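You operate a simulated robot arm through the tools that you are given. There is no shell and no other tool. Be economical: measure what you need, move in short steps, check, and stop when the job is done.

Carry out the task below with a simulated two-armed robot. There is one attempt and no reset: what you move stays moved.

TASK
Screw the cap back on the clear bottle.
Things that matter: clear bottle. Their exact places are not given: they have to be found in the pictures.

Only the result counts: the job must be done as asked and must still hold three seconds after the hand-in. Knocking over, shifting, dropping, spilling or breaking anything else fails it. Lids that push on must go on centred and level and be pressed home; caps that screw on are set level and turned clockwise until they are tight.

THE ROBOT
Two 7-joint arms with two-finger parallel grippers on one trunk, on a base that drives. Base frame: it is fixed to the floor where the robot stands at the start and does not move with it; the origin is under the middle of the robot, x ahead of it, y to its left, z up; the surface under the hand at the start is at about z = 0.78. Readings come in m, rad, newtons and seconds.
The left shoulder is at the start at [0.072, 0.174, 1.188], the right one opposite. With the tool pointing down near the work surface each hand reaches from about 0.1 to 0.68 m from the robot's upright axis, wherever it stands, measured 20 degrees to its own side. Payload 3.6 kg a hand.
The tool frame of a hand sits at the grasp point between the pads (the TCP): z along the fingers, y along the line on which they close. The tips reach 0.03 m beyond it. Largest opening 0.11 m; finger width 0.02, thickness 0.01; the body of the gripper, 0.048 by 0.112 m, starts 0.055 m behind the TCP.
Orientation is that of the tool frame in the base frame, as a unit quaternion [x, y, z, w]. With the fingers straight down and closing along the base's y, the tool's x points along the base's -x, its y along +y and its z along -z.

THE INTERFACE
- The arms move only by the tool move_arm. It takes "left_deltas", "right_deltas" or both (then of equal length, played together; a hand with none holds still); each is a list of rows, each a list of 7 numbers: the turn, a rotation vector about the base's x, y, z in rad, then the shift along the base's x, y, z in mm, then the opening, from 0 (shut) to 1 (fully open). In form: [[rx, ry, rz, dx, dy, dz, fingers], ...]. A call has 1 to 8 rows; each row is the pose to reach, as a shift and turn from the pose commanded when the call began. A row lasts 0.2 s, in which the tool goes at most 0.05 m and 0.15 rad; a call with a longer step from one row to the next is refused whole, and so is a gripper value outside its range. Where a pose cannot be reached the arm comes as near as it can. A force on the tool above 40 N (or 10 N above the force at the start of the call, whichever is more), or a blocked arm, ends the call early, and 0.2 s more pass. The fingers move at their own pace (about 0.153 m/s each) and stop on an object; they squeeze with about 35 N. The grip force told is the motor's: it shows also when the fingers shut on nothing. Time passes only in rows, and 0.2 s behind the last, so rows that repeat a pose let the fingers close. The reply holds the time, the measured pose of the TCP, the force on the tool along the base axes, the opening and the grip force, in the units named above and with some noise, with the torque about the TCP (base axes, N m) and any sound that the robot's microphone picked up.
- Cameras (640 x 400 px; columns grow to the right, rows downward): "scene" is now at [0.1737, 0.0056, 1.3917]; the picture's right is [0.07, -1.00, 0.00], its down [-0.30, -0.02, -0.96] and it looks along [0.95, 0.07, -0.30] (base axes); focal length 214 px, centre (320, 200). "left" rides on the left gripper at [0.073, -0.017, -0.103] in its tool frame; the picture's right is [0.23, 0.97, 0.00], its down [-0.76, 0.18, -0.62] and it looks along [-0.61, 0.14, 0.78] (tool axes); focal length 222 px, centre (320, 200). "right" rides on the right gripper at [0.072, 0.017, -0.103] in its tool frame; the picture's right is [-0.23, 0.97, 0.00], its down [-0.76, -0.18, -0.62] and it looks along [-0.61, -0.14, 0.78] (tool axes); focal length 222 px, centre (320, 200).
- camera(camera): a new picture of that camera. It takes no simulated time.
- move_column(by): slides the trunk up (or, below 0, down) by that many m; the arms and the scene camera ride with it, the base frame stays. It gives what a move gives, with no picture.
- base_move(legs): drives the robot by 1 to 6 legs, each [ahead, left, turn to the left] in m, m and rad, along the robot's own axes; the way and the turn of a leg run together, so that a leg with both is an arc; at most 1.5 m and 3.142 rad a leg. The arms and the cameras ride along, it lands a little off, and it stops where it bumps. It gives what a move gives.
- aim_head(pan, tilt): turns the head with the scene camera to pan (to the left, within 1.501 rad either way) and tilt (down, from -0.506 to 1.204), counted from straight ahead of the robot. It gives what a move gives.
- probe_pixels(camera, pixels): there is no depth. For up to 12 entries [column, row, z] of the newest picture of that camera ("zoom" is the newest enlarged one), the place [x, y] in the base frame at which the ray of that pixel passes the height z, good to about 0.003 m. It takes no simulated time.
- close_up(camera, box): a new picture of the part [left, top, right, bottom] of that camera's present view, enlarged. It takes no simulated time.
- close_job(): hands the job in; it is judged then, once.

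Work in short steps. Measure before you move; look again where a grasp or a placing could have gone wrong, and mend it. You have 80 turns and 58 pictures in all, those below and enlarged ones among them. Open the grippers and draw the arms clear of the work before you hand the job in, unless the task says otherwise; then end with one line.

The tools are called after "Call:" as a command line: name --argument value ..., lists and objects as JSON in quotes. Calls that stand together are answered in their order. move_arm: Moves the arms, as the interface text tells. Its arguments: {"type":"object","properties":{"left_deltas":{"type":"array","items":{"type":"array","items":{"type":"number"}}},"right_deltas":{"type":"array","items":{"type":"array","items":{"type":"number"}}}},"required":[]} The other tools are called the same way: move_column (by) slides the trunk up or down; base_move (legs) drives the base; aim_head (pan, tilt) turns the head that bears the scene camera; camera (camera) takes a picture; probe_pixels (camera, pixels) gives the place at which the rays of pixels pass given heights; close_up (camera, box) takes an enlarged picture of a part of a camera's view; close_job () hands the job in.

At the start:

```text
clock: 0.0
left_position: [0.4657, 0.257, 1.2182]
left_ee_rot: [-0.001, 1.0, 0.0, 0.0]
left_ft_force: [0.2, -1.0, 0.1]
left_torque: [0.0, 0.0, 0.0]
left_opening: 0.1101
left_grip_force: 0.1
right_position: [0.3331, -0.1027, 1.3235]
right_ee_rot: [0.0, 1.0, 0.0, 0.001]
right_ft_force: [0.0, 0.0, 0.7]
right_torque: [0.01, -0.04, 0.0]
right_opening: 0.11
right_grip_force: 0.0
trunk travel left (down, up): [-0.304, 0.459]
robot x, y, heading: [0.0022, 0.0013, 0.001]
head pan, tilt: [0.073, 0.3]
```

scene: 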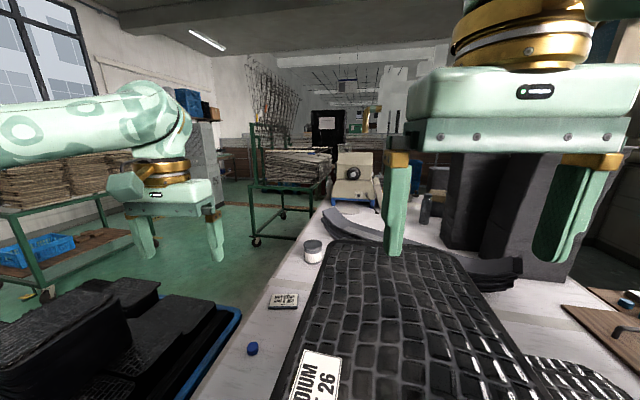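
right: 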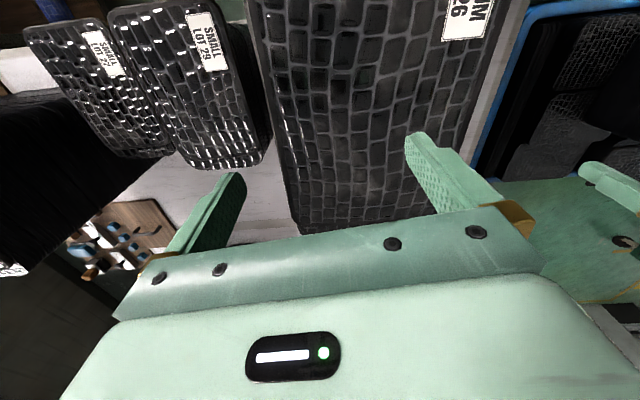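
left: 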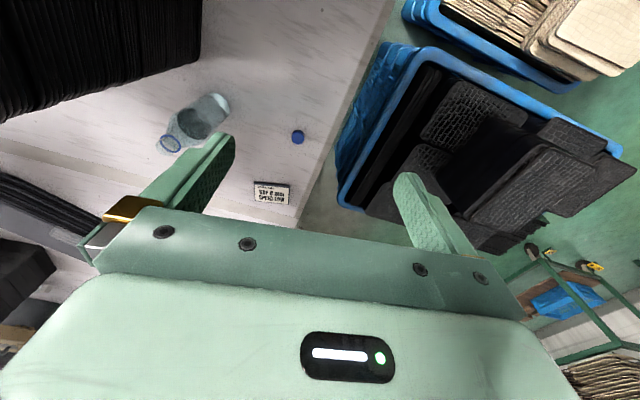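

The left picture shows a clear bottle at about (195,125) and a blue cap at (298,137); the scene picture shows the cap at (252,349) and something at (313,250). I enlarge both.

Call:
close_up --camera "left" --box '[120, 60, 340, 220]'

Call:
close_up --camera "scene" --box '[220, 220, 380, 370]'

Call:
probe_pixels --camera "left" --pixels '[[298, 137, 0.78], [170, 143, 0.78], [170, 143, 0.9], [215, 105, 0.78], [272, 192, 0.78]]'

Call:
probe_pixels --camera "scene" --pixels '[[252, 349, 0.78], [313, 260, 0.78], [313, 243, 0.85], [283, 300, 0.78]]'

```text
2.50 times, centred on (230, 140) of left
```

zoom: 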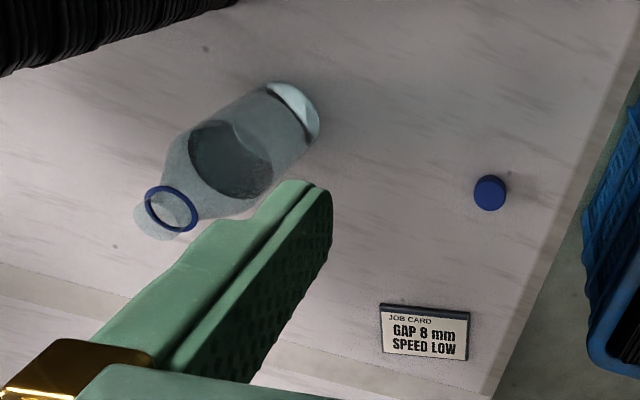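

```text
2.67 times, centred on (300, 295) of scene
```

zoom: 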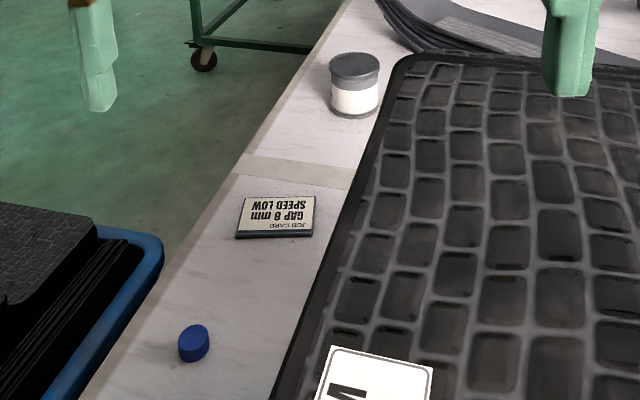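

```text
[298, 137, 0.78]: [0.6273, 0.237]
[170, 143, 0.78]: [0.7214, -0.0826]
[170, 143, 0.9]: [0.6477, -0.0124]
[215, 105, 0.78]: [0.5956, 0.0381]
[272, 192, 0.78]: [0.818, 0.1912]
```

```text
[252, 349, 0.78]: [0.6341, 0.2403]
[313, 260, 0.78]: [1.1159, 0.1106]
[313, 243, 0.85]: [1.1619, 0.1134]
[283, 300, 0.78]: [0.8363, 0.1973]
```

The bottle stands upright at about (0.6,0.03), hidden behind a mat pile from the head; the cap is at (0.63,0.238). I tilt the head down and look for the pile's extent.

Call:
aim_head --pan 0.2 --tilt 0.9

Call:
move_arm --left_deltas '[[0, 0, 0, 0, -20, 0, 1], [0, 0, 0, -30, -50, 0, 1], [0, 0, 0, -60, -80, 0, 1], [0, 0, 0, -90, -100, 0, 1]]'

Call:
camera --camera "scene"

Call:
camera --camera "left"

```text
clock: 1.0
left_position: [0.4661, 0.2562, 1.2197]
left_ee_rot: [0.0, 1.0, -0.001, 0.0]
left_ft_force: [0.5, 0.3, -0.1]
left_torque: [0.01, 0.01, 0.01]
left_opening: 0.1099
left_grip_force: 0.3
right_position: [0.3337, -0.1019, 1.3243]
right_ee_rot: [0.0, 1.0, 0.0, 0.0]
right_ft_force: [0.4, 0.4, 0.8]
right_torque: [0.01, 0.02, -0.03]
right_opening: 0.1101
right_grip_force: 0.0
trunk travel left (down, up): [-0.304, 0.459]
robot x, y, heading: [0.0009, 0.0015, 0.0]
head pan, tilt: [0.201, 0.901]
```

```text
clock: 2.0
left_position: [0.4543, 0.2276, 1.2191]
left_ee_rot: [-0.002, 1.0, 0.0, 0.003]
left_ft_force: [0.2, -0.3, 0.2]
left_torque: [0.03, 0.02, 0.05]
left_opening: 0.1099
left_grip_force: 0.0
left hand out of reach, approached as far as the arm can: row 2, 3, 4
right_position: [0.3334, -0.1007, 1.3236]
right_ee_rot: [0.0, 1.0, 0.001, 0.0]
right_ft_force: [-0.4, 0.2, -0.1]
right_torque: [-0.01, 0.03, -0.01]
right_opening: 0.11
right_grip_force: 0.1
trunk travel left (down, up): [-0.304, 0.459]
robot x, y, heading: [0.0036, 0.0013, 0.002]
head pan, tilt: [0.201, 0.901]
```

```text
52 pictures are left
```

scene: 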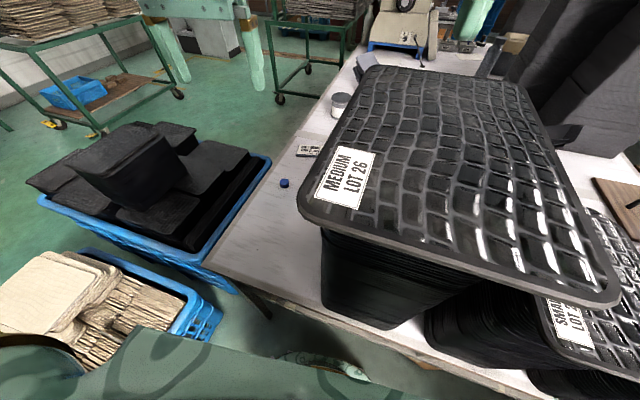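

```text
51 pictures are left
```

left: 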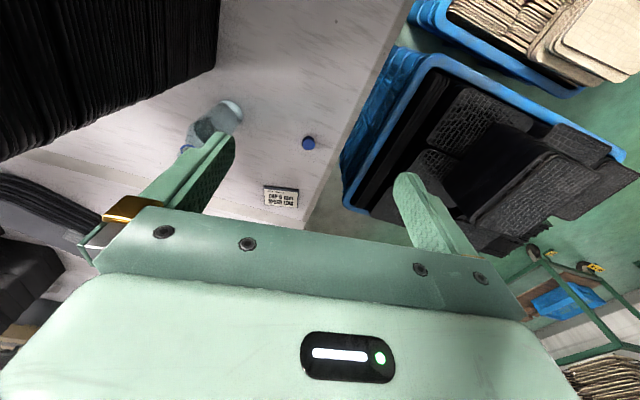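

A tall mat pile stands between robot and bottle. I measure the pile, the table edges and the floor crates.

Call:
probe_pixels --camera "scene" --pixels '[[322, 308, 0.78], [388, 328, 0.78], [302, 208, 1.05], [302, 208, 1.1], [302, 208, 1.15], [370, 68, 1.1], [525, 82, 1.1], [615, 300, 1.1], [210, 265, 0.76], [335, 95, 0.78], [40, 205, 0.3], [284, 183, 0.78]]'

Call:
probe_pixels --camera "left" --pixels '[[219, 0, 0.78], [214, 68, 1.1], [214, 68, 0.78], [5, 155, 1.1], [5, 155, 0.78], [308, 143, 0.78], [228, 110, 0.78], [180, 155, 0.9]]'

```text
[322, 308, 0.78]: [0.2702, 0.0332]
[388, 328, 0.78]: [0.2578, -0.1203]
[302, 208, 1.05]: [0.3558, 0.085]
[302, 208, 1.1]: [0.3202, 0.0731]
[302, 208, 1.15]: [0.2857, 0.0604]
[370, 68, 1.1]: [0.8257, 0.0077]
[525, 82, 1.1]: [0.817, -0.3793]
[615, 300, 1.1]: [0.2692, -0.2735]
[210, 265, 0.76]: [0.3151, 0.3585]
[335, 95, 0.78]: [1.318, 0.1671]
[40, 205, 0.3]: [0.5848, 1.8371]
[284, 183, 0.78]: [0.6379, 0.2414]
```

```text
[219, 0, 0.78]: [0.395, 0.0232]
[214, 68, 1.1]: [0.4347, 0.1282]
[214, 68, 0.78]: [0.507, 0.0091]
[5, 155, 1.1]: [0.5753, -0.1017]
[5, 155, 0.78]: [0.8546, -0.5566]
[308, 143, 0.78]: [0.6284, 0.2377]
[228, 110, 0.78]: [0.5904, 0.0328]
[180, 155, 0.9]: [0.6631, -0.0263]
```

The pile is about x 0.23–0.51, y<0.04 and up to z≈1.23; the bottle is behind it. I raise the trunk by 0.3 so that the head looks over the pile.

Call:
move_column --by 0.3

Call:
aim_head --pan 0.1 --tilt 0.8

Call:
camera --camera "scene"

Call:
camera --camera "left"

```text
clock: 5.0
left_position: [0.4549, 0.2259, 1.5193]
left_ee_rot: [-0.001, 1.0, 0.0, 0.0]
left_ft_force: [0.1, 0.9, 0.1]
left_torque: [-0.01, 0.03, 0.0]
left_opening: 0.1099
left_grip_force: 0.1
right_position: [0.3334, -0.1018, 1.623]
right_ee_rot: [0.001, 1.0, 0.0, 0.0]
right_ft_force: [0.5, -0.5, 0.2]
right_torque: [-0.03, -0.01, 0.01]
right_opening: 0.1099
right_grip_force: 0.0
trunk travel left (down, up): [-0.604, 0.159]
robot x, y, heading: [-0.0031, 0.0027, 0.001]
head pan, tilt: [0.201, 0.901]
```

```text
clock: 5.7
left_position: [0.4541, 0.2271, 1.5197]
left_ee_rot: [-0.001, 1.0, 0.0, 0.0]
left_ft_force: [-0.5, -0.6, 0.0]
left_torque: [0.01, -0.03, 0.01]
left_opening: 0.1101
left_grip_force: 0.1
right_position: [0.3322, -0.102, 1.6233]
right_ee_rot: [0.0, 1.0, 0.0, 0.001]
right_ft_force: [-0.6, -0.2, 0.7]
right_torque: [-0.01, 0.0, 0.01]
right_opening: 0.11
right_grip_force: 0.1
trunk travel left (down, up): [-0.604, 0.159]
robot x, y, heading: [-0.0044, -0.0014, 0.001]
head pan, tilt: [0.099, 0.799]
```

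```text
50 pictures are left
```

scene: 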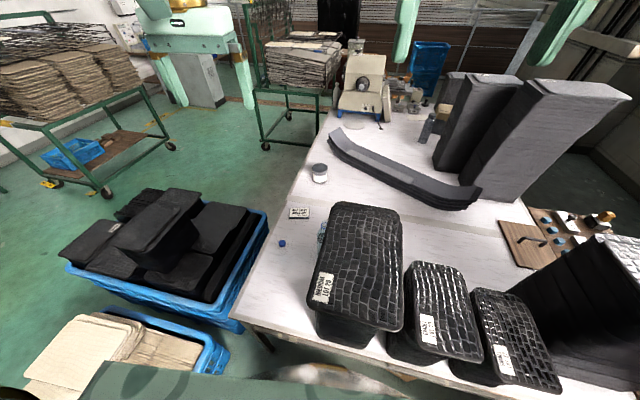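

```text
49 pictures are left
```

left: 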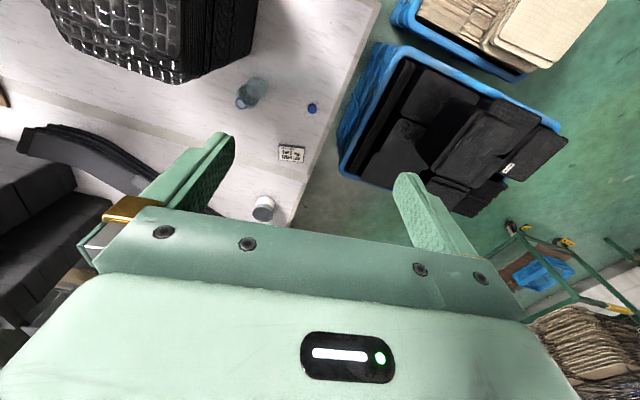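

Now the whole pile and bottle are seen in the left picture (bottle ~(250,93), pile top corner ~(178,80)). I enlarge and measure.

Call:
close_up --camera "left" --box '[160, 40, 340, 152]'

Call:
probe_pixels --camera "left" --pixels '[[178, 82, 1.0], [178, 82, 1.1], [178, 82, 1.2], [196, 78, 0.78], [250, 48, 0.78], [258, 0, 0.78], [312, 108, 0.79]]'

Call:
probe_pixels --camera "scene" --pixels '[[402, 222, 1.0], [402, 222, 1.1], [334, 204, 1.1], [334, 204, 1.0], [310, 290, 1.1], [310, 290, 1.0], [318, 342, 0.78], [383, 335, 1.1], [235, 318, 0.78]]'

```text
3.56 times, centred on (250, 96) of left
```

zoom: 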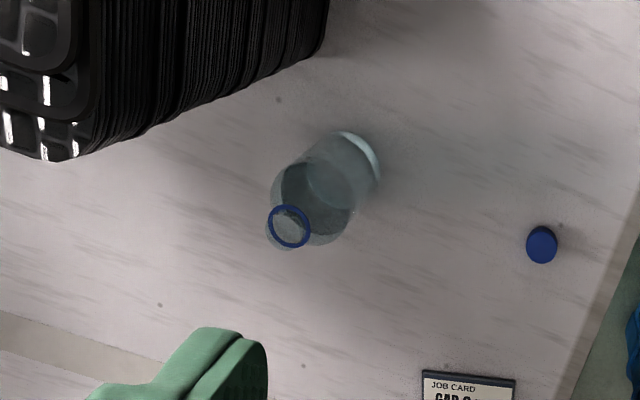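

```text
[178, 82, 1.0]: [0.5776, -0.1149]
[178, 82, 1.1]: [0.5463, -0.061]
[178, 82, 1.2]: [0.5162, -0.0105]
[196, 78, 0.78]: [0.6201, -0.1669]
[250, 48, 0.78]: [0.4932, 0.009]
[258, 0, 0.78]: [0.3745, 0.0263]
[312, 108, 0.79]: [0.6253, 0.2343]
```

```text
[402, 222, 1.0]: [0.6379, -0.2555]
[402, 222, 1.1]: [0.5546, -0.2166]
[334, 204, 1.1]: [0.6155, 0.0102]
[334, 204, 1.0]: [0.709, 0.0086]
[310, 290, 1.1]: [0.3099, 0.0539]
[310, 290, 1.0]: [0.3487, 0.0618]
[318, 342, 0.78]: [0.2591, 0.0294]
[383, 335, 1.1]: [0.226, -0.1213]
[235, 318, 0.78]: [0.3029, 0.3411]
```

I triangulate the ring on the neck from its pixel (241.3,103.9) now, against the first picture.

Call:
probe_pixels --camera "zoom" --pixels '[[289, 228, 0.78], [289, 228, 0.9], [289, 228, 0.95], [289, 228, 1.0], [286, 234, 0.95], [372, 155, 0.78], [340, 132, 0.78], [545, 249, 0.78], [542, 240, 0.795]]'

```text
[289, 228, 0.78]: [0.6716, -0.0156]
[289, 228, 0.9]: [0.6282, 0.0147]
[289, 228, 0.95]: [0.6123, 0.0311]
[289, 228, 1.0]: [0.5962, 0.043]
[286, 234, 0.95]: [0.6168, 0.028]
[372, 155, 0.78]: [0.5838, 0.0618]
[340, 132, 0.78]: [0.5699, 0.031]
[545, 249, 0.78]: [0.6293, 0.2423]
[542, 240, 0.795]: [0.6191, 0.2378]
```

Triangulation: neck ring at about (0.602,0.036,0.975), bottle upright; cap at (0.627,0.238), open side down. I lower the trunk again and bring the left hand over the cap.

Call:
move_column --by -0.3

Call:
move_arm --left_deltas '[[0, 0, 0, 40, 3, -10, 1], [0, 0, 0, 80, 6, -40, 1], [0, 0, 0, 120, 9, -70, 1], [0, 0, 0, 150, 11, -105, 1], [0, 0, 0, 172, 11, -145, 1], [0, 0, 0, 172, 11, -190, 1], [0, 0, 0, 172, 11, -235, 1], [0, 0, 0, 172, 11, -270, 1]]'

Call:
camera --camera "left"

```text
clock: 8.7
left_position: [0.4604, 0.2278, 1.2151]
left_ee_rot: [-0.002, 1.0, -0.001, -0.004]
left_ft_force: [-0.1, -0.6, -0.3]
left_torque: [0.03, -0.01, -0.01]
left_opening: 0.11
left_grip_force: 0.0
right_position: [0.3322, -0.101, 1.3239]
right_ee_rot: [0.001, 1.0, 0.001, 0.0]
right_ft_force: [-0.5, 0.4, 0.0]
right_torque: [0.0, -0.01, -0.02]
right_opening: 0.11
right_grip_force: 0.0
trunk travel left (down, up): [-0.304, 0.459]
robot x, y, heading: [0.0007, 0.0011, -0.001]
head pan, tilt: [0.099, 0.799]
```

```text
clock: 10.5
left_position: [0.632, 0.2385, 0.9471]
left_ee_rot: [-0.002, 1.0, -0.001, -0.004]
left_ft_force: [-0.5, 0.2, 0.1]
left_torque: [-0.05, 0.01, 0.0]
left_opening: 0.1099
left_grip_force: 0.0
right_position: [0.3348, -0.1017, 1.3232]
right_ee_rot: [0.0, 1.0, 0.0, -0.002]
right_ft_force: [-1.2, -0.1, 0.5]
right_torque: [-0.03, -0.03, 0.02]
right_opening: 0.1099
right_grip_force: 0.1
trunk travel left (down, up): [-0.304, 0.459]
robot x, y, heading: [-0.0049, 0.001, 0.001]
head pan, tilt: [0.099, 0.799]
```

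```text
47 pictures are left
```

left: 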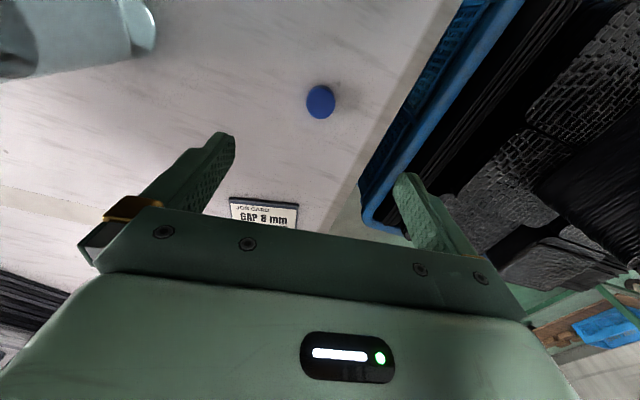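

The cap is at (320,102). I enlarge it and measure its edges and height.

Call:
close_up --camera "left" --box '[280, 77, 360, 127]'

Call:
probe_pixels --camera "left" --pixels '[[307, 98, 0.79], [335, 104, 0.79], [320, 102, 0.79], [319, 101, 0.8], [322, 86, 0.78], [320, 118, 0.795]]'

```text
8.00 times, centred on (320, 102) of left
```

zoom: 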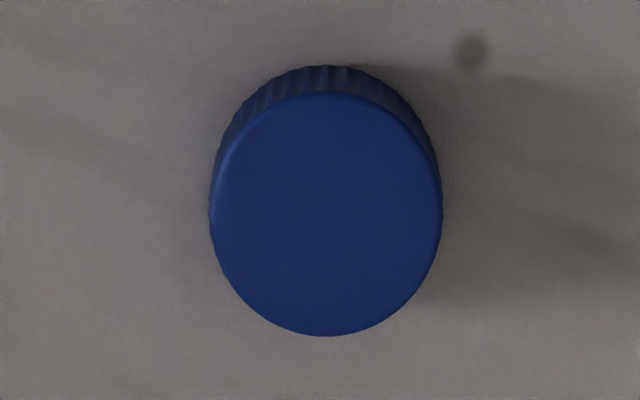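

```text
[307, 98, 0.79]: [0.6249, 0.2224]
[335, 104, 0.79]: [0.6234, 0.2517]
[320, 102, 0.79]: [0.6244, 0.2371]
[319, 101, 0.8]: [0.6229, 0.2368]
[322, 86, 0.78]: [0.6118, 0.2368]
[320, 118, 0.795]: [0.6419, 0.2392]
```

Cap diameter is about 31 mm, top-face centre at zoom (327,213). I probe for its centre and height.

Call:
probe_pixels --camera "zoom" --pixels '[[327, 213, 0.79], [327, 213, 0.795], [327, 213, 0.8], [328, 65, 0.78], [330, 92, 0.795], [330, 92, 0.79], [325, 336, 0.79], [325, 336, 0.795], [210, 205, 0.793], [442, 215, 0.793]]'

```text
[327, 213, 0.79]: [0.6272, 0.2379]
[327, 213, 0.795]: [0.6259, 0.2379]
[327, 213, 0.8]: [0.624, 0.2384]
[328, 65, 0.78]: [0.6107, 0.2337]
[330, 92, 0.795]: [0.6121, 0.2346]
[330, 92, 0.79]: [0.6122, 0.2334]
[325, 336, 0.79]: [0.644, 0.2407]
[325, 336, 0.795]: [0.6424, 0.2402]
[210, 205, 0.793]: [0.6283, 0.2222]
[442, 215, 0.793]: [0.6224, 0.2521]
```

Cap centre is (0.627,0.238), height about 15 mm. I descend to TCP z≈0.815 and close.

Call:
move_arm --left_deltas '[[0, 0, 0, -5, 0, -40, 1], [0, 0, 0, -5, 0, -80, 1], [0, 0, 0, -5, 0, -110, 0.6], [0, 0, 0, -5, 0, -131, 0.6], [0, 0, 0, -5, 0, -131, 0.5]]'

Call:
close_up --camera "left" --box '[200, 50, 440, 200]'

```text
clock: 11.7
left_position: [0.6263, 0.2386, 0.8109]
left_ee_rot: [-0.002, 1.0, -0.001, -0.004]
left_ft_force: [-0.8, -0.5, 0.6]
left_torque: [0.01, 0.03, 0.0]
left_opening: 0.0552
left_grip_force: 0.0
right_position: [0.3333, -0.1013, 1.3234]
right_ee_rot: [0.0, 1.0, 0.0, 0.001]
right_ft_force: [0.1, 0.4, -0.8]
right_torque: [0.03, 0.01, 0.04]
right_opening: 0.1098
right_grip_force: 0.2
trunk travel left (down, up): [-0.304, 0.459]
robot x, y, heading: [-0.0001, -0.0042, 0.001]
head pan, tilt: [0.099, 0.799]
```

```text
2.67 times, centred on (320, 125) of left
```

zoom: 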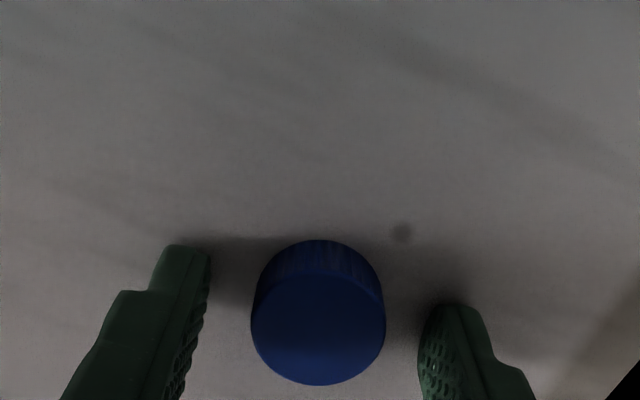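

The cap sits centred between the tips. I raise 2 mm, close, and lift a little.

Call:
move_arm --left_deltas '[[0, 0, 0, 0, 0, 2, 0.5], [0, 0, 0, 0, 0, 2, 0], [0, 0, 0, 0, 0, 2, 0], [0, 0, 0, 0, 0, 2, 0], [0, 0, 0, 0, 0, 30, 0], [0, 0, 0, 0, 0, 70, 0]]'

Call:
close_up --camera "left" --box '[200, 50, 440, 200]'

```text
clock: 13.1
left_position: [0.6275, 0.239, 0.8829]
left_ee_rot: [-0.003, 1.0, 0.0, -0.004]
left_ft_force: [-0.2, 0.4, -0.4]
left_torque: [0.0, 0.03, -0.02]
left_opening: 0.0293
left_grip_force: 34.6
right_position: [0.3329, -0.1034, 1.3241]
right_ee_rot: [0.0, 1.0, 0.0, 0.0]
right_ft_force: [-0.5, 0.5, -0.6]
right_torque: [0.04, -0.03, -0.01]
right_opening: 0.1099
right_grip_force: 0.0
trunk travel left (down, up): [-0.304, 0.459]
robot x, y, heading: [0.0017, 0.0023, -0.002]
head pan, tilt: [0.099, 0.799]
```

```text
2.67 times, centred on (320, 125) of left
```

zoom: 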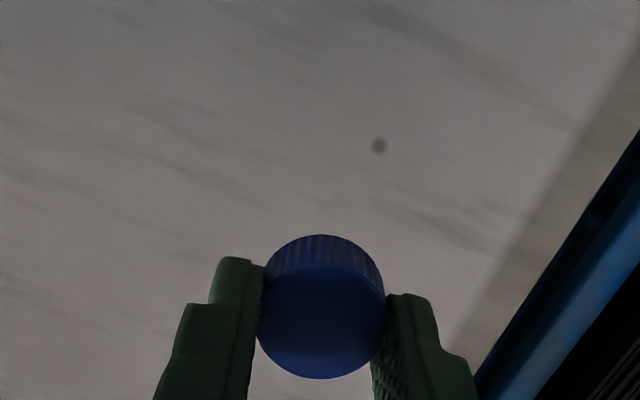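

The cap is held (opening 29.3 mm). I lift higher and test how far the wrist can yaw clockwise.

Call:
move_arm --left_deltas '[[0, 0, -0.1, 0, 0, 40, 0], [0, 0, -0.25, 0, 0, 80, 0], [0, 0, -0.4, 0, 0, 120, 0], [0, 0, -0.55, 0, 0, 160, 0], [0, 0, -0.7, 0, 0, 200, 0], [0, 0, -0.85, 0, 0, 200, 0], [0, 0, -1.0, 0, 0, 200, 0], [0, 0, -1.15, 0, 0, 200, 0]]'

Call:
move_arm --left_deltas '[[0, 0, -0.15, 0, 0, 0, 0], [0, 0, -0.3, 0, 0, 0, 0], [0, 0, -0.45, 0, 0, 0, 0], [0, 0, -0.6, 0, 0, 0, 0], [0, 0, -0.75, 0, 0, 0, 0], [0, 0, -0.9, 0, 0, 0, 0], [0, 0, -1.05, 0, 0, 0, 0], [0, 0, -1.2, 0, 0, 0, 0]]'

```text
clock: 14.9
left_position: [0.6275, 0.2382, 1.0829]
left_ee_rot: [0.543, 0.839, 0.001, -0.004]
left_ft_force: [-0.6, -0.2, -0.4]
left_torque: [-0.02, 0.0, 0.02]
left_opening: 0.0293
left_grip_force: 35.1
right_position: [0.3331, -0.1011, 1.3243]
right_ee_rot: [-0.001, 1.0, 0.0, 0.0]
right_ft_force: [0.1, -0.1, 0.2]
right_torque: [0.0, -0.03, -0.01]
right_opening: 0.11
right_grip_force: 0.0
trunk travel left (down, up): [-0.304, 0.459]
robot x, y, heading: [0.0009, 0.0004, 0.004]
head pan, tilt: [0.099, 0.799]
```

```text
clock: 16.7
left_position: [0.6266, 0.2382, 1.0825]
left_ee_rot: [0.922, 0.386, 0.004, -0.002]
left_ft_force: [1.2, 0.2, -1.1]
left_torque: [-0.01, 0.01, -0.02]
left_opening: 0.0294
left_grip_force: 34.9
right_position: [0.3332, -0.1016, 1.3242]
right_ee_rot: [0.0, 1.0, 0.0, 0.0]
right_ft_force: [-0.3, 0.2, 0.4]
right_torque: [-0.01, 0.01, 0.05]
right_opening: 0.1098
right_grip_force: 0.1
trunk travel left (down, up): [-0.304, 0.459]
robot x, y, heading: [-0.002, -0.0017, -0.004]
head pan, tilt: [0.099, 0.799]
```

Yaw reaches −2.35 rad freely, so strokes from −0.6 to −2.3 are available, with the camera side away from the pile. I turn back to −1.15, where the left camera looks towards the bottle, for a precise neck measurement.

Call:
move_arm --left_deltas '[[0, 0, 0.15, 0, 0, 0, 0], [0, 0, 0.3, 0, 0, 0, 0], [0, 0, 0.45, 0, 0, 0, 0], [0, 0, 0.6, 0, 0, 10, 0], [0, 0, 0.75, 0, 0, 20, 0], [0, 0, 0.9, 0, 0, 40, 0], [0, 0, 1.05, 0, 0, 50, 0], [0, 0, 1.2, 0, 0, 60, 0]]'

Call:
camera --camera "left"

```text
clock: 18.5
left_position: [0.6263, 0.2374, 1.1428]
left_ee_rot: [0.541, 0.841, 0.002, -0.005]
left_ft_force: [0.5, -0.4, -0.6]
left_torque: [0.01, 0.01, -0.03]
left_opening: 0.0292
left_grip_force: 35.2
right_position: [0.3335, -0.1018, 1.3233]
right_ee_rot: [0.0, 1.0, 0.0, 0.0]
right_ft_force: [-0.1, -0.3, -0.3]
right_torque: [0.01, -0.01, -0.01]
right_opening: 0.1099
right_grip_force: 0.0
trunk travel left (down, up): [-0.304, 0.459]
robot x, y, heading: [0.0014, 0.001, 0.004]
head pan, tilt: [0.099, 0.799]
```

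```text
43 pictures are left
```

left: 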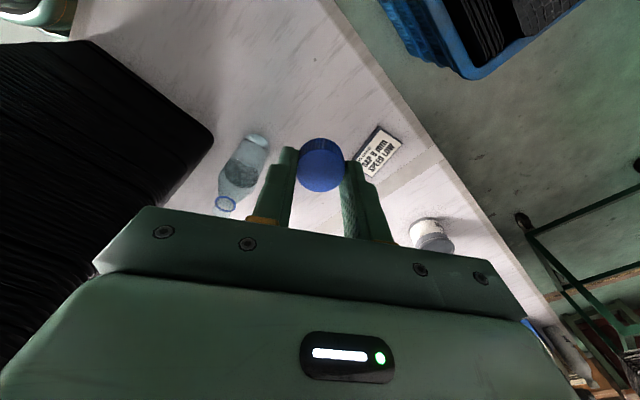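

I enlarge the bottle neck at (226,205).

Call:
close_up --camera "left" --box '[192, 125, 288, 225]'

```text
4.00 times, centred on (240, 175) of left
```

zoom: 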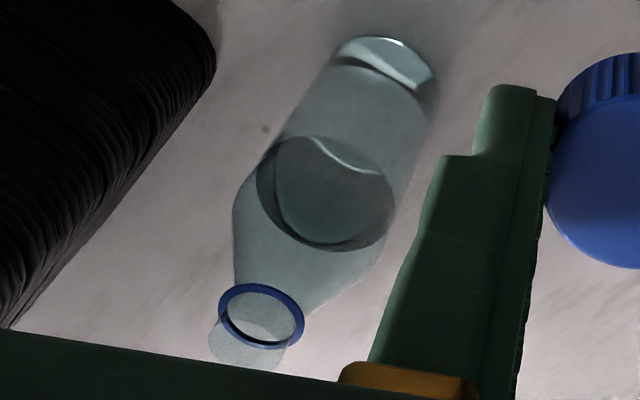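

I probe the ring centre (261,315), rim centre (~(249,337)) and base.

Call:
probe_pixels --camera "zoom" --pixels '[[261, 315, 0.95], [261, 315, 0.97], [261, 315, 0.99], [249, 337, 0.98], [249, 337, 1.0], [219, 305, 0.97], [304, 328, 0.97], [388, 38, 0.78], [340, 50, 0.78], [438, 90, 0.78], [210, 338, 0.985], [286, 350, 0.985]]'

```text
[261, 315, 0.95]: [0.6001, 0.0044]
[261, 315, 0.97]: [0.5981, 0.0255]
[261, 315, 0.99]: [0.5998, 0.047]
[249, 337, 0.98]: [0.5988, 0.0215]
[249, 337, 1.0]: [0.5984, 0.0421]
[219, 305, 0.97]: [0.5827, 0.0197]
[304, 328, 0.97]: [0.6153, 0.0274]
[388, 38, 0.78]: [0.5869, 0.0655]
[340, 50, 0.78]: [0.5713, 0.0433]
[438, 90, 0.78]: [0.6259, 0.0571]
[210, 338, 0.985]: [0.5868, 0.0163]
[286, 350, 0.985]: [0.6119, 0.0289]
```

The views agree on the bottle axis ≈(0.600,0.037), ring z≈0.98, rim z≈0.993. I raise the trunk 0.2 so the forearm clears the pile, and bring the cap over the bottle at height.

Call:
move_column --by 0.2

Call:
move_arm --left_deltas '[[0, 0, 0.1, -6, -45, 0, 0], [0, 0, 0.2, -12, -90, 0, 0], [0, 0, 0.3, -18, -135, -5, 0], [0, 0, 0.4, -24, -180, -10, 0], [0, 0, 0.5, -26, -200, -50, 0], [0, 0, 0.55, -26, -200, -95, 0]]'

Call:
camera --camera "scene"

Call:
camera --camera "left"

```text
clock: 20.6
left_position: [0.6169, 0.2385, 1.3631]
left_ee_rot: [0.542, 0.84, 0.01, 0.01]
left_ft_force: [0.8, 0.5, -0.9]
left_torque: [0.0, 0.02, -0.04]
left_opening: 0.0292
left_grip_force: 35.1
right_position: [0.3347, -0.1019, 1.5237]
right_ee_rot: [0.0, 1.0, -0.001, 0.0]
right_ft_force: [-0.3, 0.5, -0.1]
right_torque: [-0.01, 0.02, -0.01]
right_opening: 0.1102
right_grip_force: 0.2
trunk travel left (down, up): [-0.504, 0.259]
robot x, y, heading: [0.0015, 0.0014, -0.003]
head pan, tilt: [0.099, 0.799]
```

```text
clock: 22.0
left_position: [0.5936, 0.0359, 1.2683]
left_ee_rot: [0.293, 0.956, 0.013, 0.005]
left_ft_force: [-0.2, 0.0, 0.6]
left_torque: [0.01, -0.02, -0.01]
left_opening: 0.0295
left_grip_force: 34.8
left hand out of reach, approached as far as the arm can: row 4, 6
right_position: [0.3344, -0.1018, 1.5229]
right_ee_rot: [0.0, 1.0, 0.0, -0.001]
right_ft_force: [0.1, -0.5, 0.3]
right_torque: [0.04, -0.03, 0.0]
right_opening: 0.1104
right_grip_force: 0.1
trunk travel left (down, up): [-0.504, 0.259]
robot x, y, heading: [0.0006, -0.0025, -0.005]
head pan, tilt: [0.099, 0.799]
```

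```text
41 pictures are left
```

scene: 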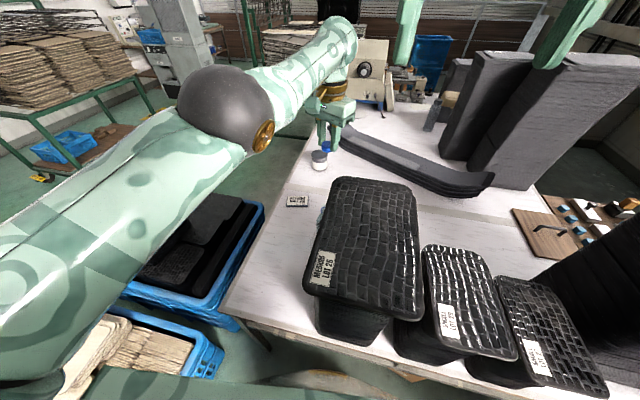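

```text
40 pictures are left
```

left: 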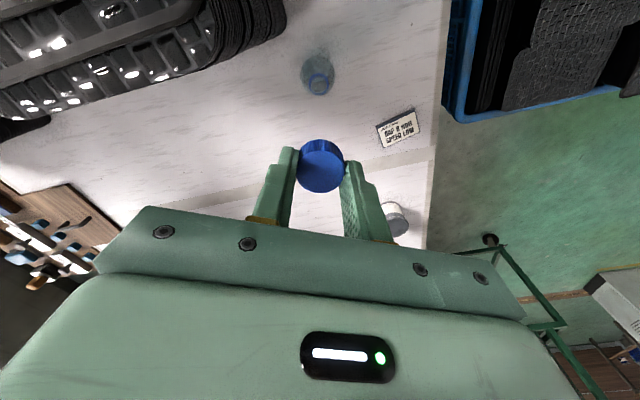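

Elbow swings out left and the arm is clear of the pile. The hand is tilted by ~0.028 rad, so I correct (−0.022,+0.017,0), shift to (0.600,0.037), and lower to z≈1.08.

Call:
move_arm --left_deltas '[[-0.01, 0.008, 0, 6, 1, -45, 0], [-0.022, 0.017, 0, 6, 1, -90, 0], [-0.022, 0.017, 0, 6, 1, -135, 0], [-0.022, 0.017, 0, 6, 1, -170, 0], [-0.022, 0.017, 0, 6, 1, -188, 0]]'

Call:
close_up --camera "left" --box '[240, 60, 400, 200]'

Call:
camera --camera "scene"

```text
clock: 23.2
left_position: [0.5917, 0.0501, 1.0924]
left_ee_rot: [0.294, 0.956, 0.001, 0.002]
left_ft_force: [-0.6, 0.3, 0.5]
left_torque: [0.0, -0.03, 0.03]
left_opening: 0.0292
left_grip_force: 35.1
left hand out of reach, approached as far as the arm can: row 3, 4, 5
right_position: [0.3347, -0.1027, 1.5223]
right_ee_rot: [0.0, 1.0, 0.0, 0.0]
right_ft_force: [0.6, -0.5, 0.6]
right_torque: [-0.02, 0.03, -0.01]
right_opening: 0.1102
right_grip_force: 0.1
trunk travel left (down, up): [-0.504, 0.259]
robot x, y, heading: [0.0003, -0.0012, -0.001]
head pan, tilt: [0.099, 0.799]
```

```text
2.86 times, centred on (320, 130) of left
```

zoom: 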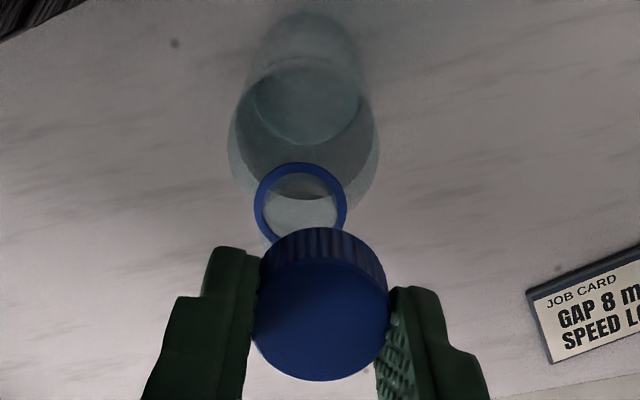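

```text
38 pictures are left
```

scene: 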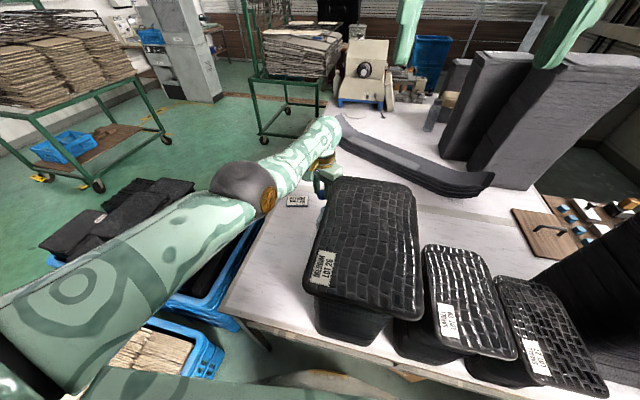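

At this trunk height the hand is near its reach limit (9 mm off). I raise the hand, lower the trunk, and retry.

Call:
move_arm --left_deltas '[[0, 0, 0, 2, -4, 45, 0], [0, 0, 0, 4, -8, 90, 0], [0, 0, 0, 6, -12, 130, 0], [0, 0, 0, 8, -13, 150, 0]]'

Call:
move_column --by -0.15

Call:
camera --camera "scene"

```text
clock: 24.2
left_position: [0.5986, 0.0417, 1.23]
left_ee_rot: [0.293, 0.956, 0.001, 0.002]
left_ft_force: [-0.2, 0.7, 0.1]
left_torque: [-0.01, 0.02, -0.03]
left_opening: 0.0295
left_grip_force: 35.1
left hand out of reach, approached as far as the arm can: row 3, 4
right_position: [0.3337, -0.1019, 1.5236]
right_ee_rot: [0.0, 1.0, 0.0, 0.0]
right_ft_force: [-0.5, 1.2, 0.1]
right_torque: [0.01, -0.02, -0.02]
right_opening: 0.11
right_grip_force: 0.0
trunk travel left (down, up): [-0.504, 0.259]
robot x, y, heading: [-0.0016, 0.0023, 0.001]
head pan, tilt: [0.099, 0.799]
```

```text
clock: 26.0
left_position: [0.6121, 0.0429, 1.0442]
left_ee_rot: [0.293, 0.956, -0.009, -0.03]
left_ft_force: [1.0, -0.1, -0.5]
left_torque: [0.05, 0.0, 0.0]
left_opening: 0.0294
left_grip_force: 35.3
right_position: [0.3334, -0.1011, 1.3734]
right_ee_rot: [0.0, 1.0, 0.001, 0.0]
right_ft_force: [0.0, -0.1, 0.1]
right_torque: [0.04, -0.02, 0.0]
right_opening: 0.1101
right_grip_force: 0.1
trunk travel left (down, up): [-0.354, 0.409]
robot x, y, heading: [0.0007, 0.0002, -0.002]
head pan, tilt: [0.099, 0.799]
```

```text
37 pictures are left
```

scene: 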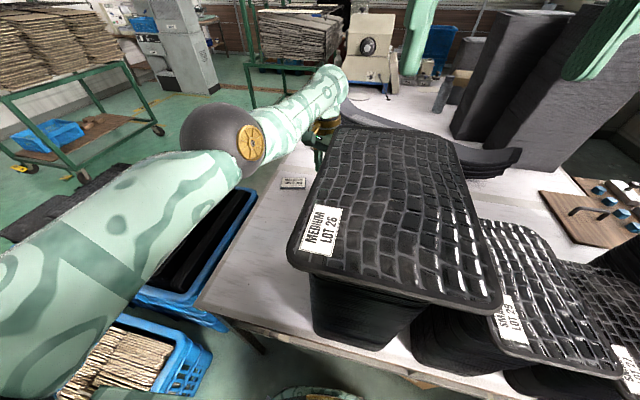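

The trunk move left the hand tilted by 0.063 rad about y and at z 1.044. I correct the tilt, rise slightly and go to (0.600,0.037).

Call:
move_arm --left_deltas '[[0, -0.02, 0, -3, -1, 15, 0], [0, -0.063, 0, -12, -6, 25, 0], [0, -0.063, 0, -12, -6, 25, 0]]'

Call:
close_up --camera "left" --box '[240, 60, 400, 200]'

```text
clock: 26.8
left_position: [0.619, 0.0314, 1.0683]
left_ee_rot: [0.294, 0.956, 0.001, -0.002]
left_ft_force: [-0.5, 0.1, 1.2]
left_torque: [0.03, -0.01, 0.01]
left_opening: 0.0293
left_grip_force: 34.5
left hand out of reach, approached as far as the arm can: row 1, 2, 3
right_position: [0.3333, -0.1021, 1.3725]
right_ee_rot: [-0.001, 1.0, 0.0, 0.0]
right_ft_force: [-0.2, -0.2, -0.6]
right_torque: [-0.01, -0.01, -0.03]
right_opening: 0.1101
right_grip_force: 0.1
trunk travel left (down, up): [-0.354, 0.409]
robot x, y, heading: [0.0007, 0.0002, -0.002]
head pan, tilt: [0.099, 0.799]
```

```text
2.86 times, centred on (320, 130) of left
```

zoom: 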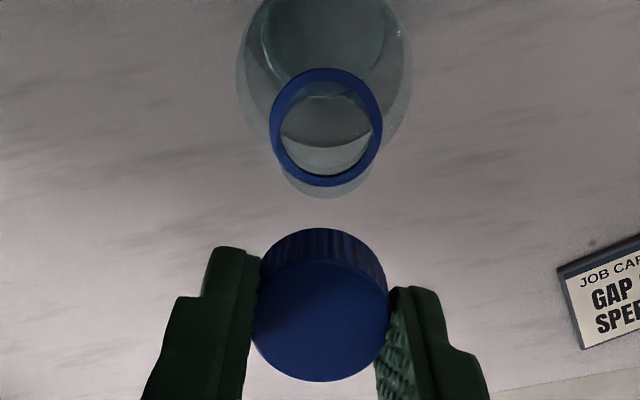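

The hand is stopped 19 mm short in x, likely a wrist joint limit at this yaw. I turn to a more clockwise yaw, −1.2, and try the position again, a bit higher.

Call:
move_arm --left_deltas '[[0, 0, -0.15, 0, 0, 10, 0], [0, 0, -0.3, -5, 2, 10, 0], [0, 0, -0.45, -10, 4, 10, 0], [0, 0, -0.6, -19, 6, 10, 0], [0, 0, -0.6, -19, 6, 10, 0]]'

Call:
close_up --camera "left" --box '[240, 60, 400, 200]'

```text
clock: 28.0
left_position: [0.6189, 0.0278, 1.0773]
left_ee_rot: [0.563, 0.826, 0.0, -0.001]
left_ft_force: [0.0, -0.6, -0.5]
left_torque: [-0.02, 0.02, 0.05]
left_opening: 0.0295
left_grip_force: 35.6
left hand out of reach, approached as far as the arm can: row 2, 3, 4, 5
right_position: [0.334, -0.1027, 1.3737]
right_ee_rot: [0.001, 1.0, 0.0, 0.001]
right_ft_force: [0.4, 0.2, -0.6]
right_torque: [0.02, 0.01, 0.0]
right_opening: 0.11
right_grip_force: 0.1
trunk travel left (down, up): [-0.354, 0.409]
robot x, y, heading: [-0.0011, -0.0014, 0.007]
head pan, tilt: [0.099, 0.799]
```

```text
2.86 times, centred on (320, 130) of left
```

zoom: 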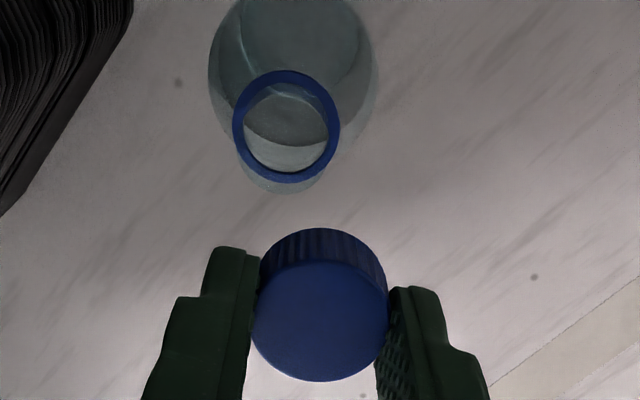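

Yaw isn't the limit; the arm is cramped reaching across. I move the hand out 45 mm/+50 mm, then drive the base back 45 mm and right 50 mm so the bottle falls in easier reach.

Call:
move_arm --left_deltas '[[0, 0, 0, 20, 25, 20, 0], [0, 0, 0, 45, 55, 30, 0], [0, 0, 0, 45, 55, 30, 0]]'

Call:
base_move --legs '[[-0.045, -0.05, 0]]'

```text
clock: 28.8
left_position: [0.6337, 0.0679, 1.097]
left_ee_rot: [0.563, 0.827, 0.0, -0.001]
left_ft_force: [0.6, 0.2, -0.2]
left_torque: [0.03, 0.03, 0.02]
left_opening: 0.0293
left_grip_force: 35.2
left hand out of reach, approached as far as the arm can: row 1, 2, 3
right_position: [0.333, -0.1023, 1.3733]
right_ee_rot: [0.0, 1.0, -0.001, 0.001]
right_ft_force: [0.3, 0.6, -0.1]
right_torque: [0.01, 0.04, 0.0]
right_opening: 0.1102
right_grip_force: 0.0
trunk travel left (down, up): [-0.354, 0.409]
robot x, y, heading: [0.0006, -0.0004, 0.0]
head pan, tilt: [0.099, 0.799]
```

```text
clock: 29.8
left_position: [0.587, 0.0172, 1.0986]
left_ee_rot: [0.563, 0.827, 0.001, 0.0]
left_ft_force: [0.0, -0.5, -0.3]
left_torque: [0.04, -0.01, 0.01]
left_opening: 0.0292
left_grip_force: 34.9
right_position: [0.287, -0.1525, 1.3739]
right_ee_rot: [0.0, 1.0, 0.001, 0.0]
right_ft_force: [-0.4, -0.6, -0.6]
right_torque: [0.0, -0.03, 0.0]
right_opening: 0.1099
right_grip_force: 0.0
trunk travel left (down, up): [-0.354, 0.409]
robot x, y, heading: [-0.0437, -0.0506, -0.003]
head pan, tilt: [0.099, 0.799]
```

The base moved cleanly. Now I try to bring the hand to (0.600,0.037) at z≈1.08.

Call:
move_arm --left_deltas '[[0, 0, 0, 7, 10, 0, 0], [0, 0, 0, 13, 20, -10, 0], [0, 0, 0, 13, 20, -18, 0], [0, 0, 0, 13, 20, -18, 0]]'

Call:
camera --camera "scene"

```text
clock: 30.8
left_position: [0.596, 0.0437, 1.0848]
left_ee_rot: [0.563, 0.826, 0.0, -0.001]
left_ft_force: [-0.6, 0.3, -0.5]
left_torque: [-0.01, -0.02, -0.01]
left_opening: 0.0294
left_grip_force: 35.0
left hand out of reach, approached as far as the arm can: row 1, 2, 3, 4
right_position: [0.2887, -0.1522, 1.3731]
right_ee_rot: [0.0, 1.0, 0.0, -0.001]
right_ft_force: [-0.6, -0.5, -0.7]
right_torque: [0.03, -0.03, 0.01]
right_opening: 0.1097
right_grip_force: 0.1
trunk travel left (down, up): [-0.354, 0.409]
robot x, y, heading: [-0.0444, -0.0503, -0.0]
head pan, tilt: [0.099, 0.799]
```

```text
34 pictures are left
```

scene: 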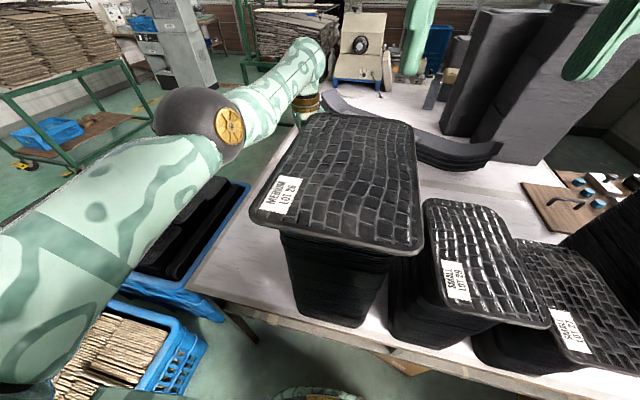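

The hand is 8 mm off the target. I repeat the remaining shift to see whether it converges.

Call:
move_arm --left_deltas '[[0, 0, 0, 4, -6, 0, 0], [0, 0, 0, 4, -6, 0, 0], [0, 0, 0, 4, -6, 0, 0]]'

```text
clock: 31.6
left_position: [0.5959, 0.0425, 1.0844]
left_ee_rot: [0.562, 0.827, 0.001, -0.001]
left_ft_force: [0.3, -0.5, 0.1]
left_torque: [0.01, 0.01, 0.02]
left_opening: 0.0292
left_grip_force: 34.4
left hand out of reach, approached as far as the arm can: row 1, 2, 3
right_position: [0.2903, -0.1517, 1.3743]
right_ee_rot: [-0.001, 1.0, 0.0, -0.001]
right_ft_force: [-0.5, 0.0, 0.6]
right_torque: [0.03, 0.01, -0.01]
right_opening: 0.1102
right_grip_force: 0.0
trunk travel left (down, up): [-0.354, 0.409]
robot x, y, heading: [-0.0419, -0.0482, -0.004]
head pan, tilt: [0.099, 0.799]
```

Stuck on a joint limit in this elbow posture. I go back out to the left, where the arm moved freely, watching the reach warnings.

Call:
move_arm --left_deltas '[[0, 0, 0, 0, 40, 10, 0], [0, 0, 0, 0, 80, 20, 0], [0, 0, 0, 0, 120, 20, 0], [0, 0, 0, -5, 145, 20, 0], [0, 0, 0, -10, 145, 20, 0]]'

Call:
move_column --by -0.05

Call:
move_arm --left_deltas '[[0, 0, 0, 0, 0, -20, 0], [0, 0, 0, 0, 0, -60, 0], [0, 0, 0, -10, 0, -60, 0], [0, 0, 0, 10, 0, -60, 0]]'

```text
clock: 32.8
left_position: [0.6113, 0.1886, 1.107]
left_ee_rot: [0.563, 0.826, 0.0, -0.001]
left_ft_force: [-0.4, 0.2, 0.0]
left_torque: [0.01, -0.03, -0.02]
left_opening: 0.0292
left_grip_force: 34.9
left hand out of reach, approached as far as the arm can: row 1, 2, 3, 4, 5
right_position: [0.2888, -0.1511, 1.3734]
right_ee_rot: [0.0, 1.0, 0.001, 0.0]
right_ft_force: [0.1, -0.9, -0.4]
right_torque: [0.03, 0.01, 0.03]
right_opening: 0.1099
right_grip_force: 0.0
trunk travel left (down, up): [-0.354, 0.409]
robot x, y, heading: [-0.0392, -0.0488, 0.001]
head pan, tilt: [0.099, 0.799]
```

```text
clock: 33.7
left_position: [0.6196, 0.1899, 1.0331]
left_ee_rot: [0.562, 0.827, -0.011, -0.018]
left_ft_force: [-0.3, 0.1, 0.2]
left_torque: [0.02, 0.0, 0.01]
left_opening: 0.0294
left_grip_force: 34.8
right_position: [0.289, -0.1502, 1.3241]
right_ee_rot: [0.0, 1.0, 0.0, 0.001]
right_ft_force: [-0.1, -0.3, 0.1]
right_torque: [0.0, -0.02, 0.03]
right_opening: 0.1099
right_grip_force: 0.1
trunk travel left (down, up): [-0.304, 0.459]
robot x, y, heading: [-0.0413, -0.0485, -0.001]
head pan, tilt: [0.099, 0.799]
```

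```text
clock: 34.7
left_position: [0.6233, 0.1936, 0.9711]
left_ee_rot: [0.563, 0.826, -0.012, -0.018]
left_ft_force: [0.0, 0.6, -0.1]
left_torque: [0.02, -0.01, -0.04]
left_opening: 0.0293
left_grip_force: 34.6
left hand out of reach, approached as far as the arm can: row 3, 4
right_position: [0.2907, -0.1513, 1.323]
right_ee_rot: [0.0, 1.0, 0.0, -0.001]
right_ft_force: [-0.3, 0.9, -0.7]
right_torque: [0.0, 0.04, -0.01]
right_opening: 0.1101
right_grip_force: 0.1
trunk travel left (down, up): [-0.304, 0.459]
robot x, y, heading: [-0.0449, -0.051, 0.004]
head pan, tilt: [0.099, 0.799]
```

I probe the reach directions with small test steps and see which rows warn.

Call:
move_arm --left_deltas '[[0, 0, 0, 20, 0, 0, 0], [0, 0, 0, 0, 0, 0, 0], [0, 0, 0, -25, 0, 0, 0], [0, 0, 0, 0, 0, 0, 0], [0, 0, 0, 0, 20, 0, 0], [0, 0, 0, 0, -20, 0, 0], [0, 0, 0, -25, 0, 0, 0], [0, 0, 0, -50, 0, 0, 0]]'

Call:
aim_head --pan 0.5 --tilt 0.4

Call:
camera --camera "scene"

```text
clock: 36.5
left_position: [0.5714, 0.1932, 0.973]
left_ee_rot: [0.563, 0.826, -0.011, -0.02]
left_ft_force: [-0.2, -0.6, 0.4]
left_torque: [0.0, -0.02, 0.05]
left_opening: 0.0294
left_grip_force: 34.4
left hand out of reach, approached as far as the arm can: row 1
right_position: [0.2877, -0.153, 1.3245]
right_ee_rot: [0.001, 1.0, 0.001, 0.0]
right_ft_force: [0.4, 0.4, 0.9]
right_torque: [-0.02, -0.01, -0.01]
right_opening: 0.1102
right_grip_force: 0.1
trunk travel left (down, up): [-0.304, 0.459]
robot x, y, heading: [-0.0461, -0.049, -0.0]
head pan, tilt: [0.099, 0.799]
```

```text
clock: 37.4
left_position: [0.5726, 0.194, 0.9726]
left_ee_rot: [0.563, 0.826, -0.011, -0.018]
left_ft_force: [-0.3, 0.3, -0.5]
left_torque: [0.01, -0.02, 0.0]
left_opening: 0.0292
left_grip_force: 35.1
right_position: [0.2898, -0.1511, 1.3233]
right_ee_rot: [-0.001, 1.0, 0.0, 0.001]
right_ft_force: [-1.0, 1.0, 0.2]
right_torque: [0.01, 0.0, -0.02]
right_opening: 0.1098
right_grip_force: 0.1
trunk travel left (down, up): [-0.304, 0.459]
robot x, y, heading: [-0.042, -0.0522, 0.002]
head pan, tilt: [0.499, 0.4]
```

```text
33 pictures are left
```

scene: 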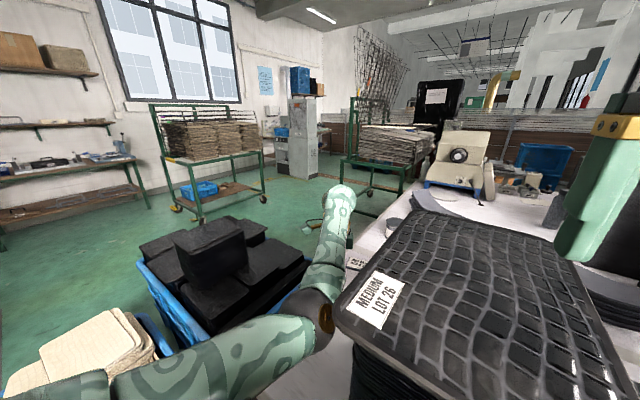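

The arm is free now; only the outward limit warned. I level the tool, raise it to z≈1.12, then drive the base 45 mm ahead and 60 mm to the right, putting the bottle in the middle of the left arm's range.

Call:
move_arm --left_deltas '[[0, -0.02, 0, 0, 0, 40, 0], [-0.003, -0.044, 0, 0, 0, 80, 0], [-0.003, -0.044, 0, 0, 0, 120, 0], [-0.003, -0.044, 0, 0, 10, 150, 0]]'

Call:
base_move --legs '[[0.045, -0.06, 0]]'

```text
clock: 38.4
left_position: [0.5715, 0.2042, 1.1248]
left_ee_rot: [0.564, 0.825, -0.001, 0.001]
left_ft_force: [-0.5, 0.3, -0.2]
left_torque: [0.02, 0.02, -0.02]
left_opening: 0.0295
left_grip_force: 35.3
right_position: [0.2894, -0.1519, 1.3233]
right_ee_rot: [0.001, 1.0, 0.0, -0.001]
right_ft_force: [0.6, 0.2, -0.7]
right_torque: [-0.02, -0.01, -0.02]
right_opening: 0.11
right_grip_force: 0.0
trunk travel left (down, up): [-0.304, 0.459]
robot x, y, heading: [-0.0417, -0.0498, -0.002]
head pan, tilt: [0.499, 0.4]
```

```text
clock: 39.4
left_position: [0.6213, 0.2146, 1.1164]
left_ee_rot: [0.531, 0.847, -0.008, 0.003]
left_ft_force: [-0.9, 1.4, 0.4]
left_torque: [-0.11, -0.08, 0.07]
left_opening: 0.0294
left_grip_force: 34.9
right_position: [0.3664, -0.1609, 1.3222]
right_ee_rot: [-0.033, 0.999, -0.007, -0.002]
right_ft_force: [0.6, -0.4, 0.4]
right_torque: [0.03, 0.0, 0.02]
right_opening: 0.11
right_grip_force: 0.1
trunk travel left (down, up): [-0.304, 0.459]
robot x, y, heading: [0.0217, -0.0991, 0.068]
head pan, tilt: [0.499, 0.4]
```

The base ended turned by 0.068 rad and 20 mm too far ahead: it may have bumped. I look.

Call:
aim_head --pan 0.1 --tilt 0.8

Call:
camera --camera "scene"

```text
clock: 40.3
left_position: [0.6196, 0.217, 1.1173]
left_ee_rot: [0.527, 0.85, -0.007, 0.002]
left_ft_force: [0.3, 0.4, 0.0]
left_torque: [0.01, -0.01, 0.02]
left_opening: 0.0293
left_grip_force: 35.1
right_position: [0.363, -0.1621, 1.3227]
right_ee_rot: [-0.034, 0.999, -0.006, -0.002]
right_ft_force: [0.1, 0.2, 0.8]
right_torque: [0.04, 0.01, 0.02]
right_opening: 0.1102
right_grip_force: 0.1
trunk travel left (down, up): [-0.304, 0.459]
robot x, y, heading: [0.0216, -0.101, 0.07]
head pan, tilt: [0.099, 0.799]
```

```text
32 pictures are left
```

scene: 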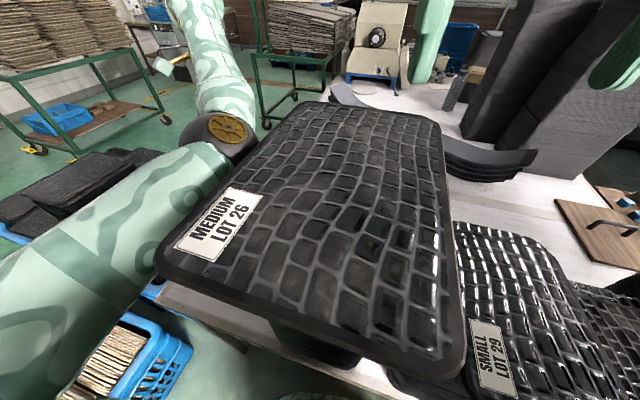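

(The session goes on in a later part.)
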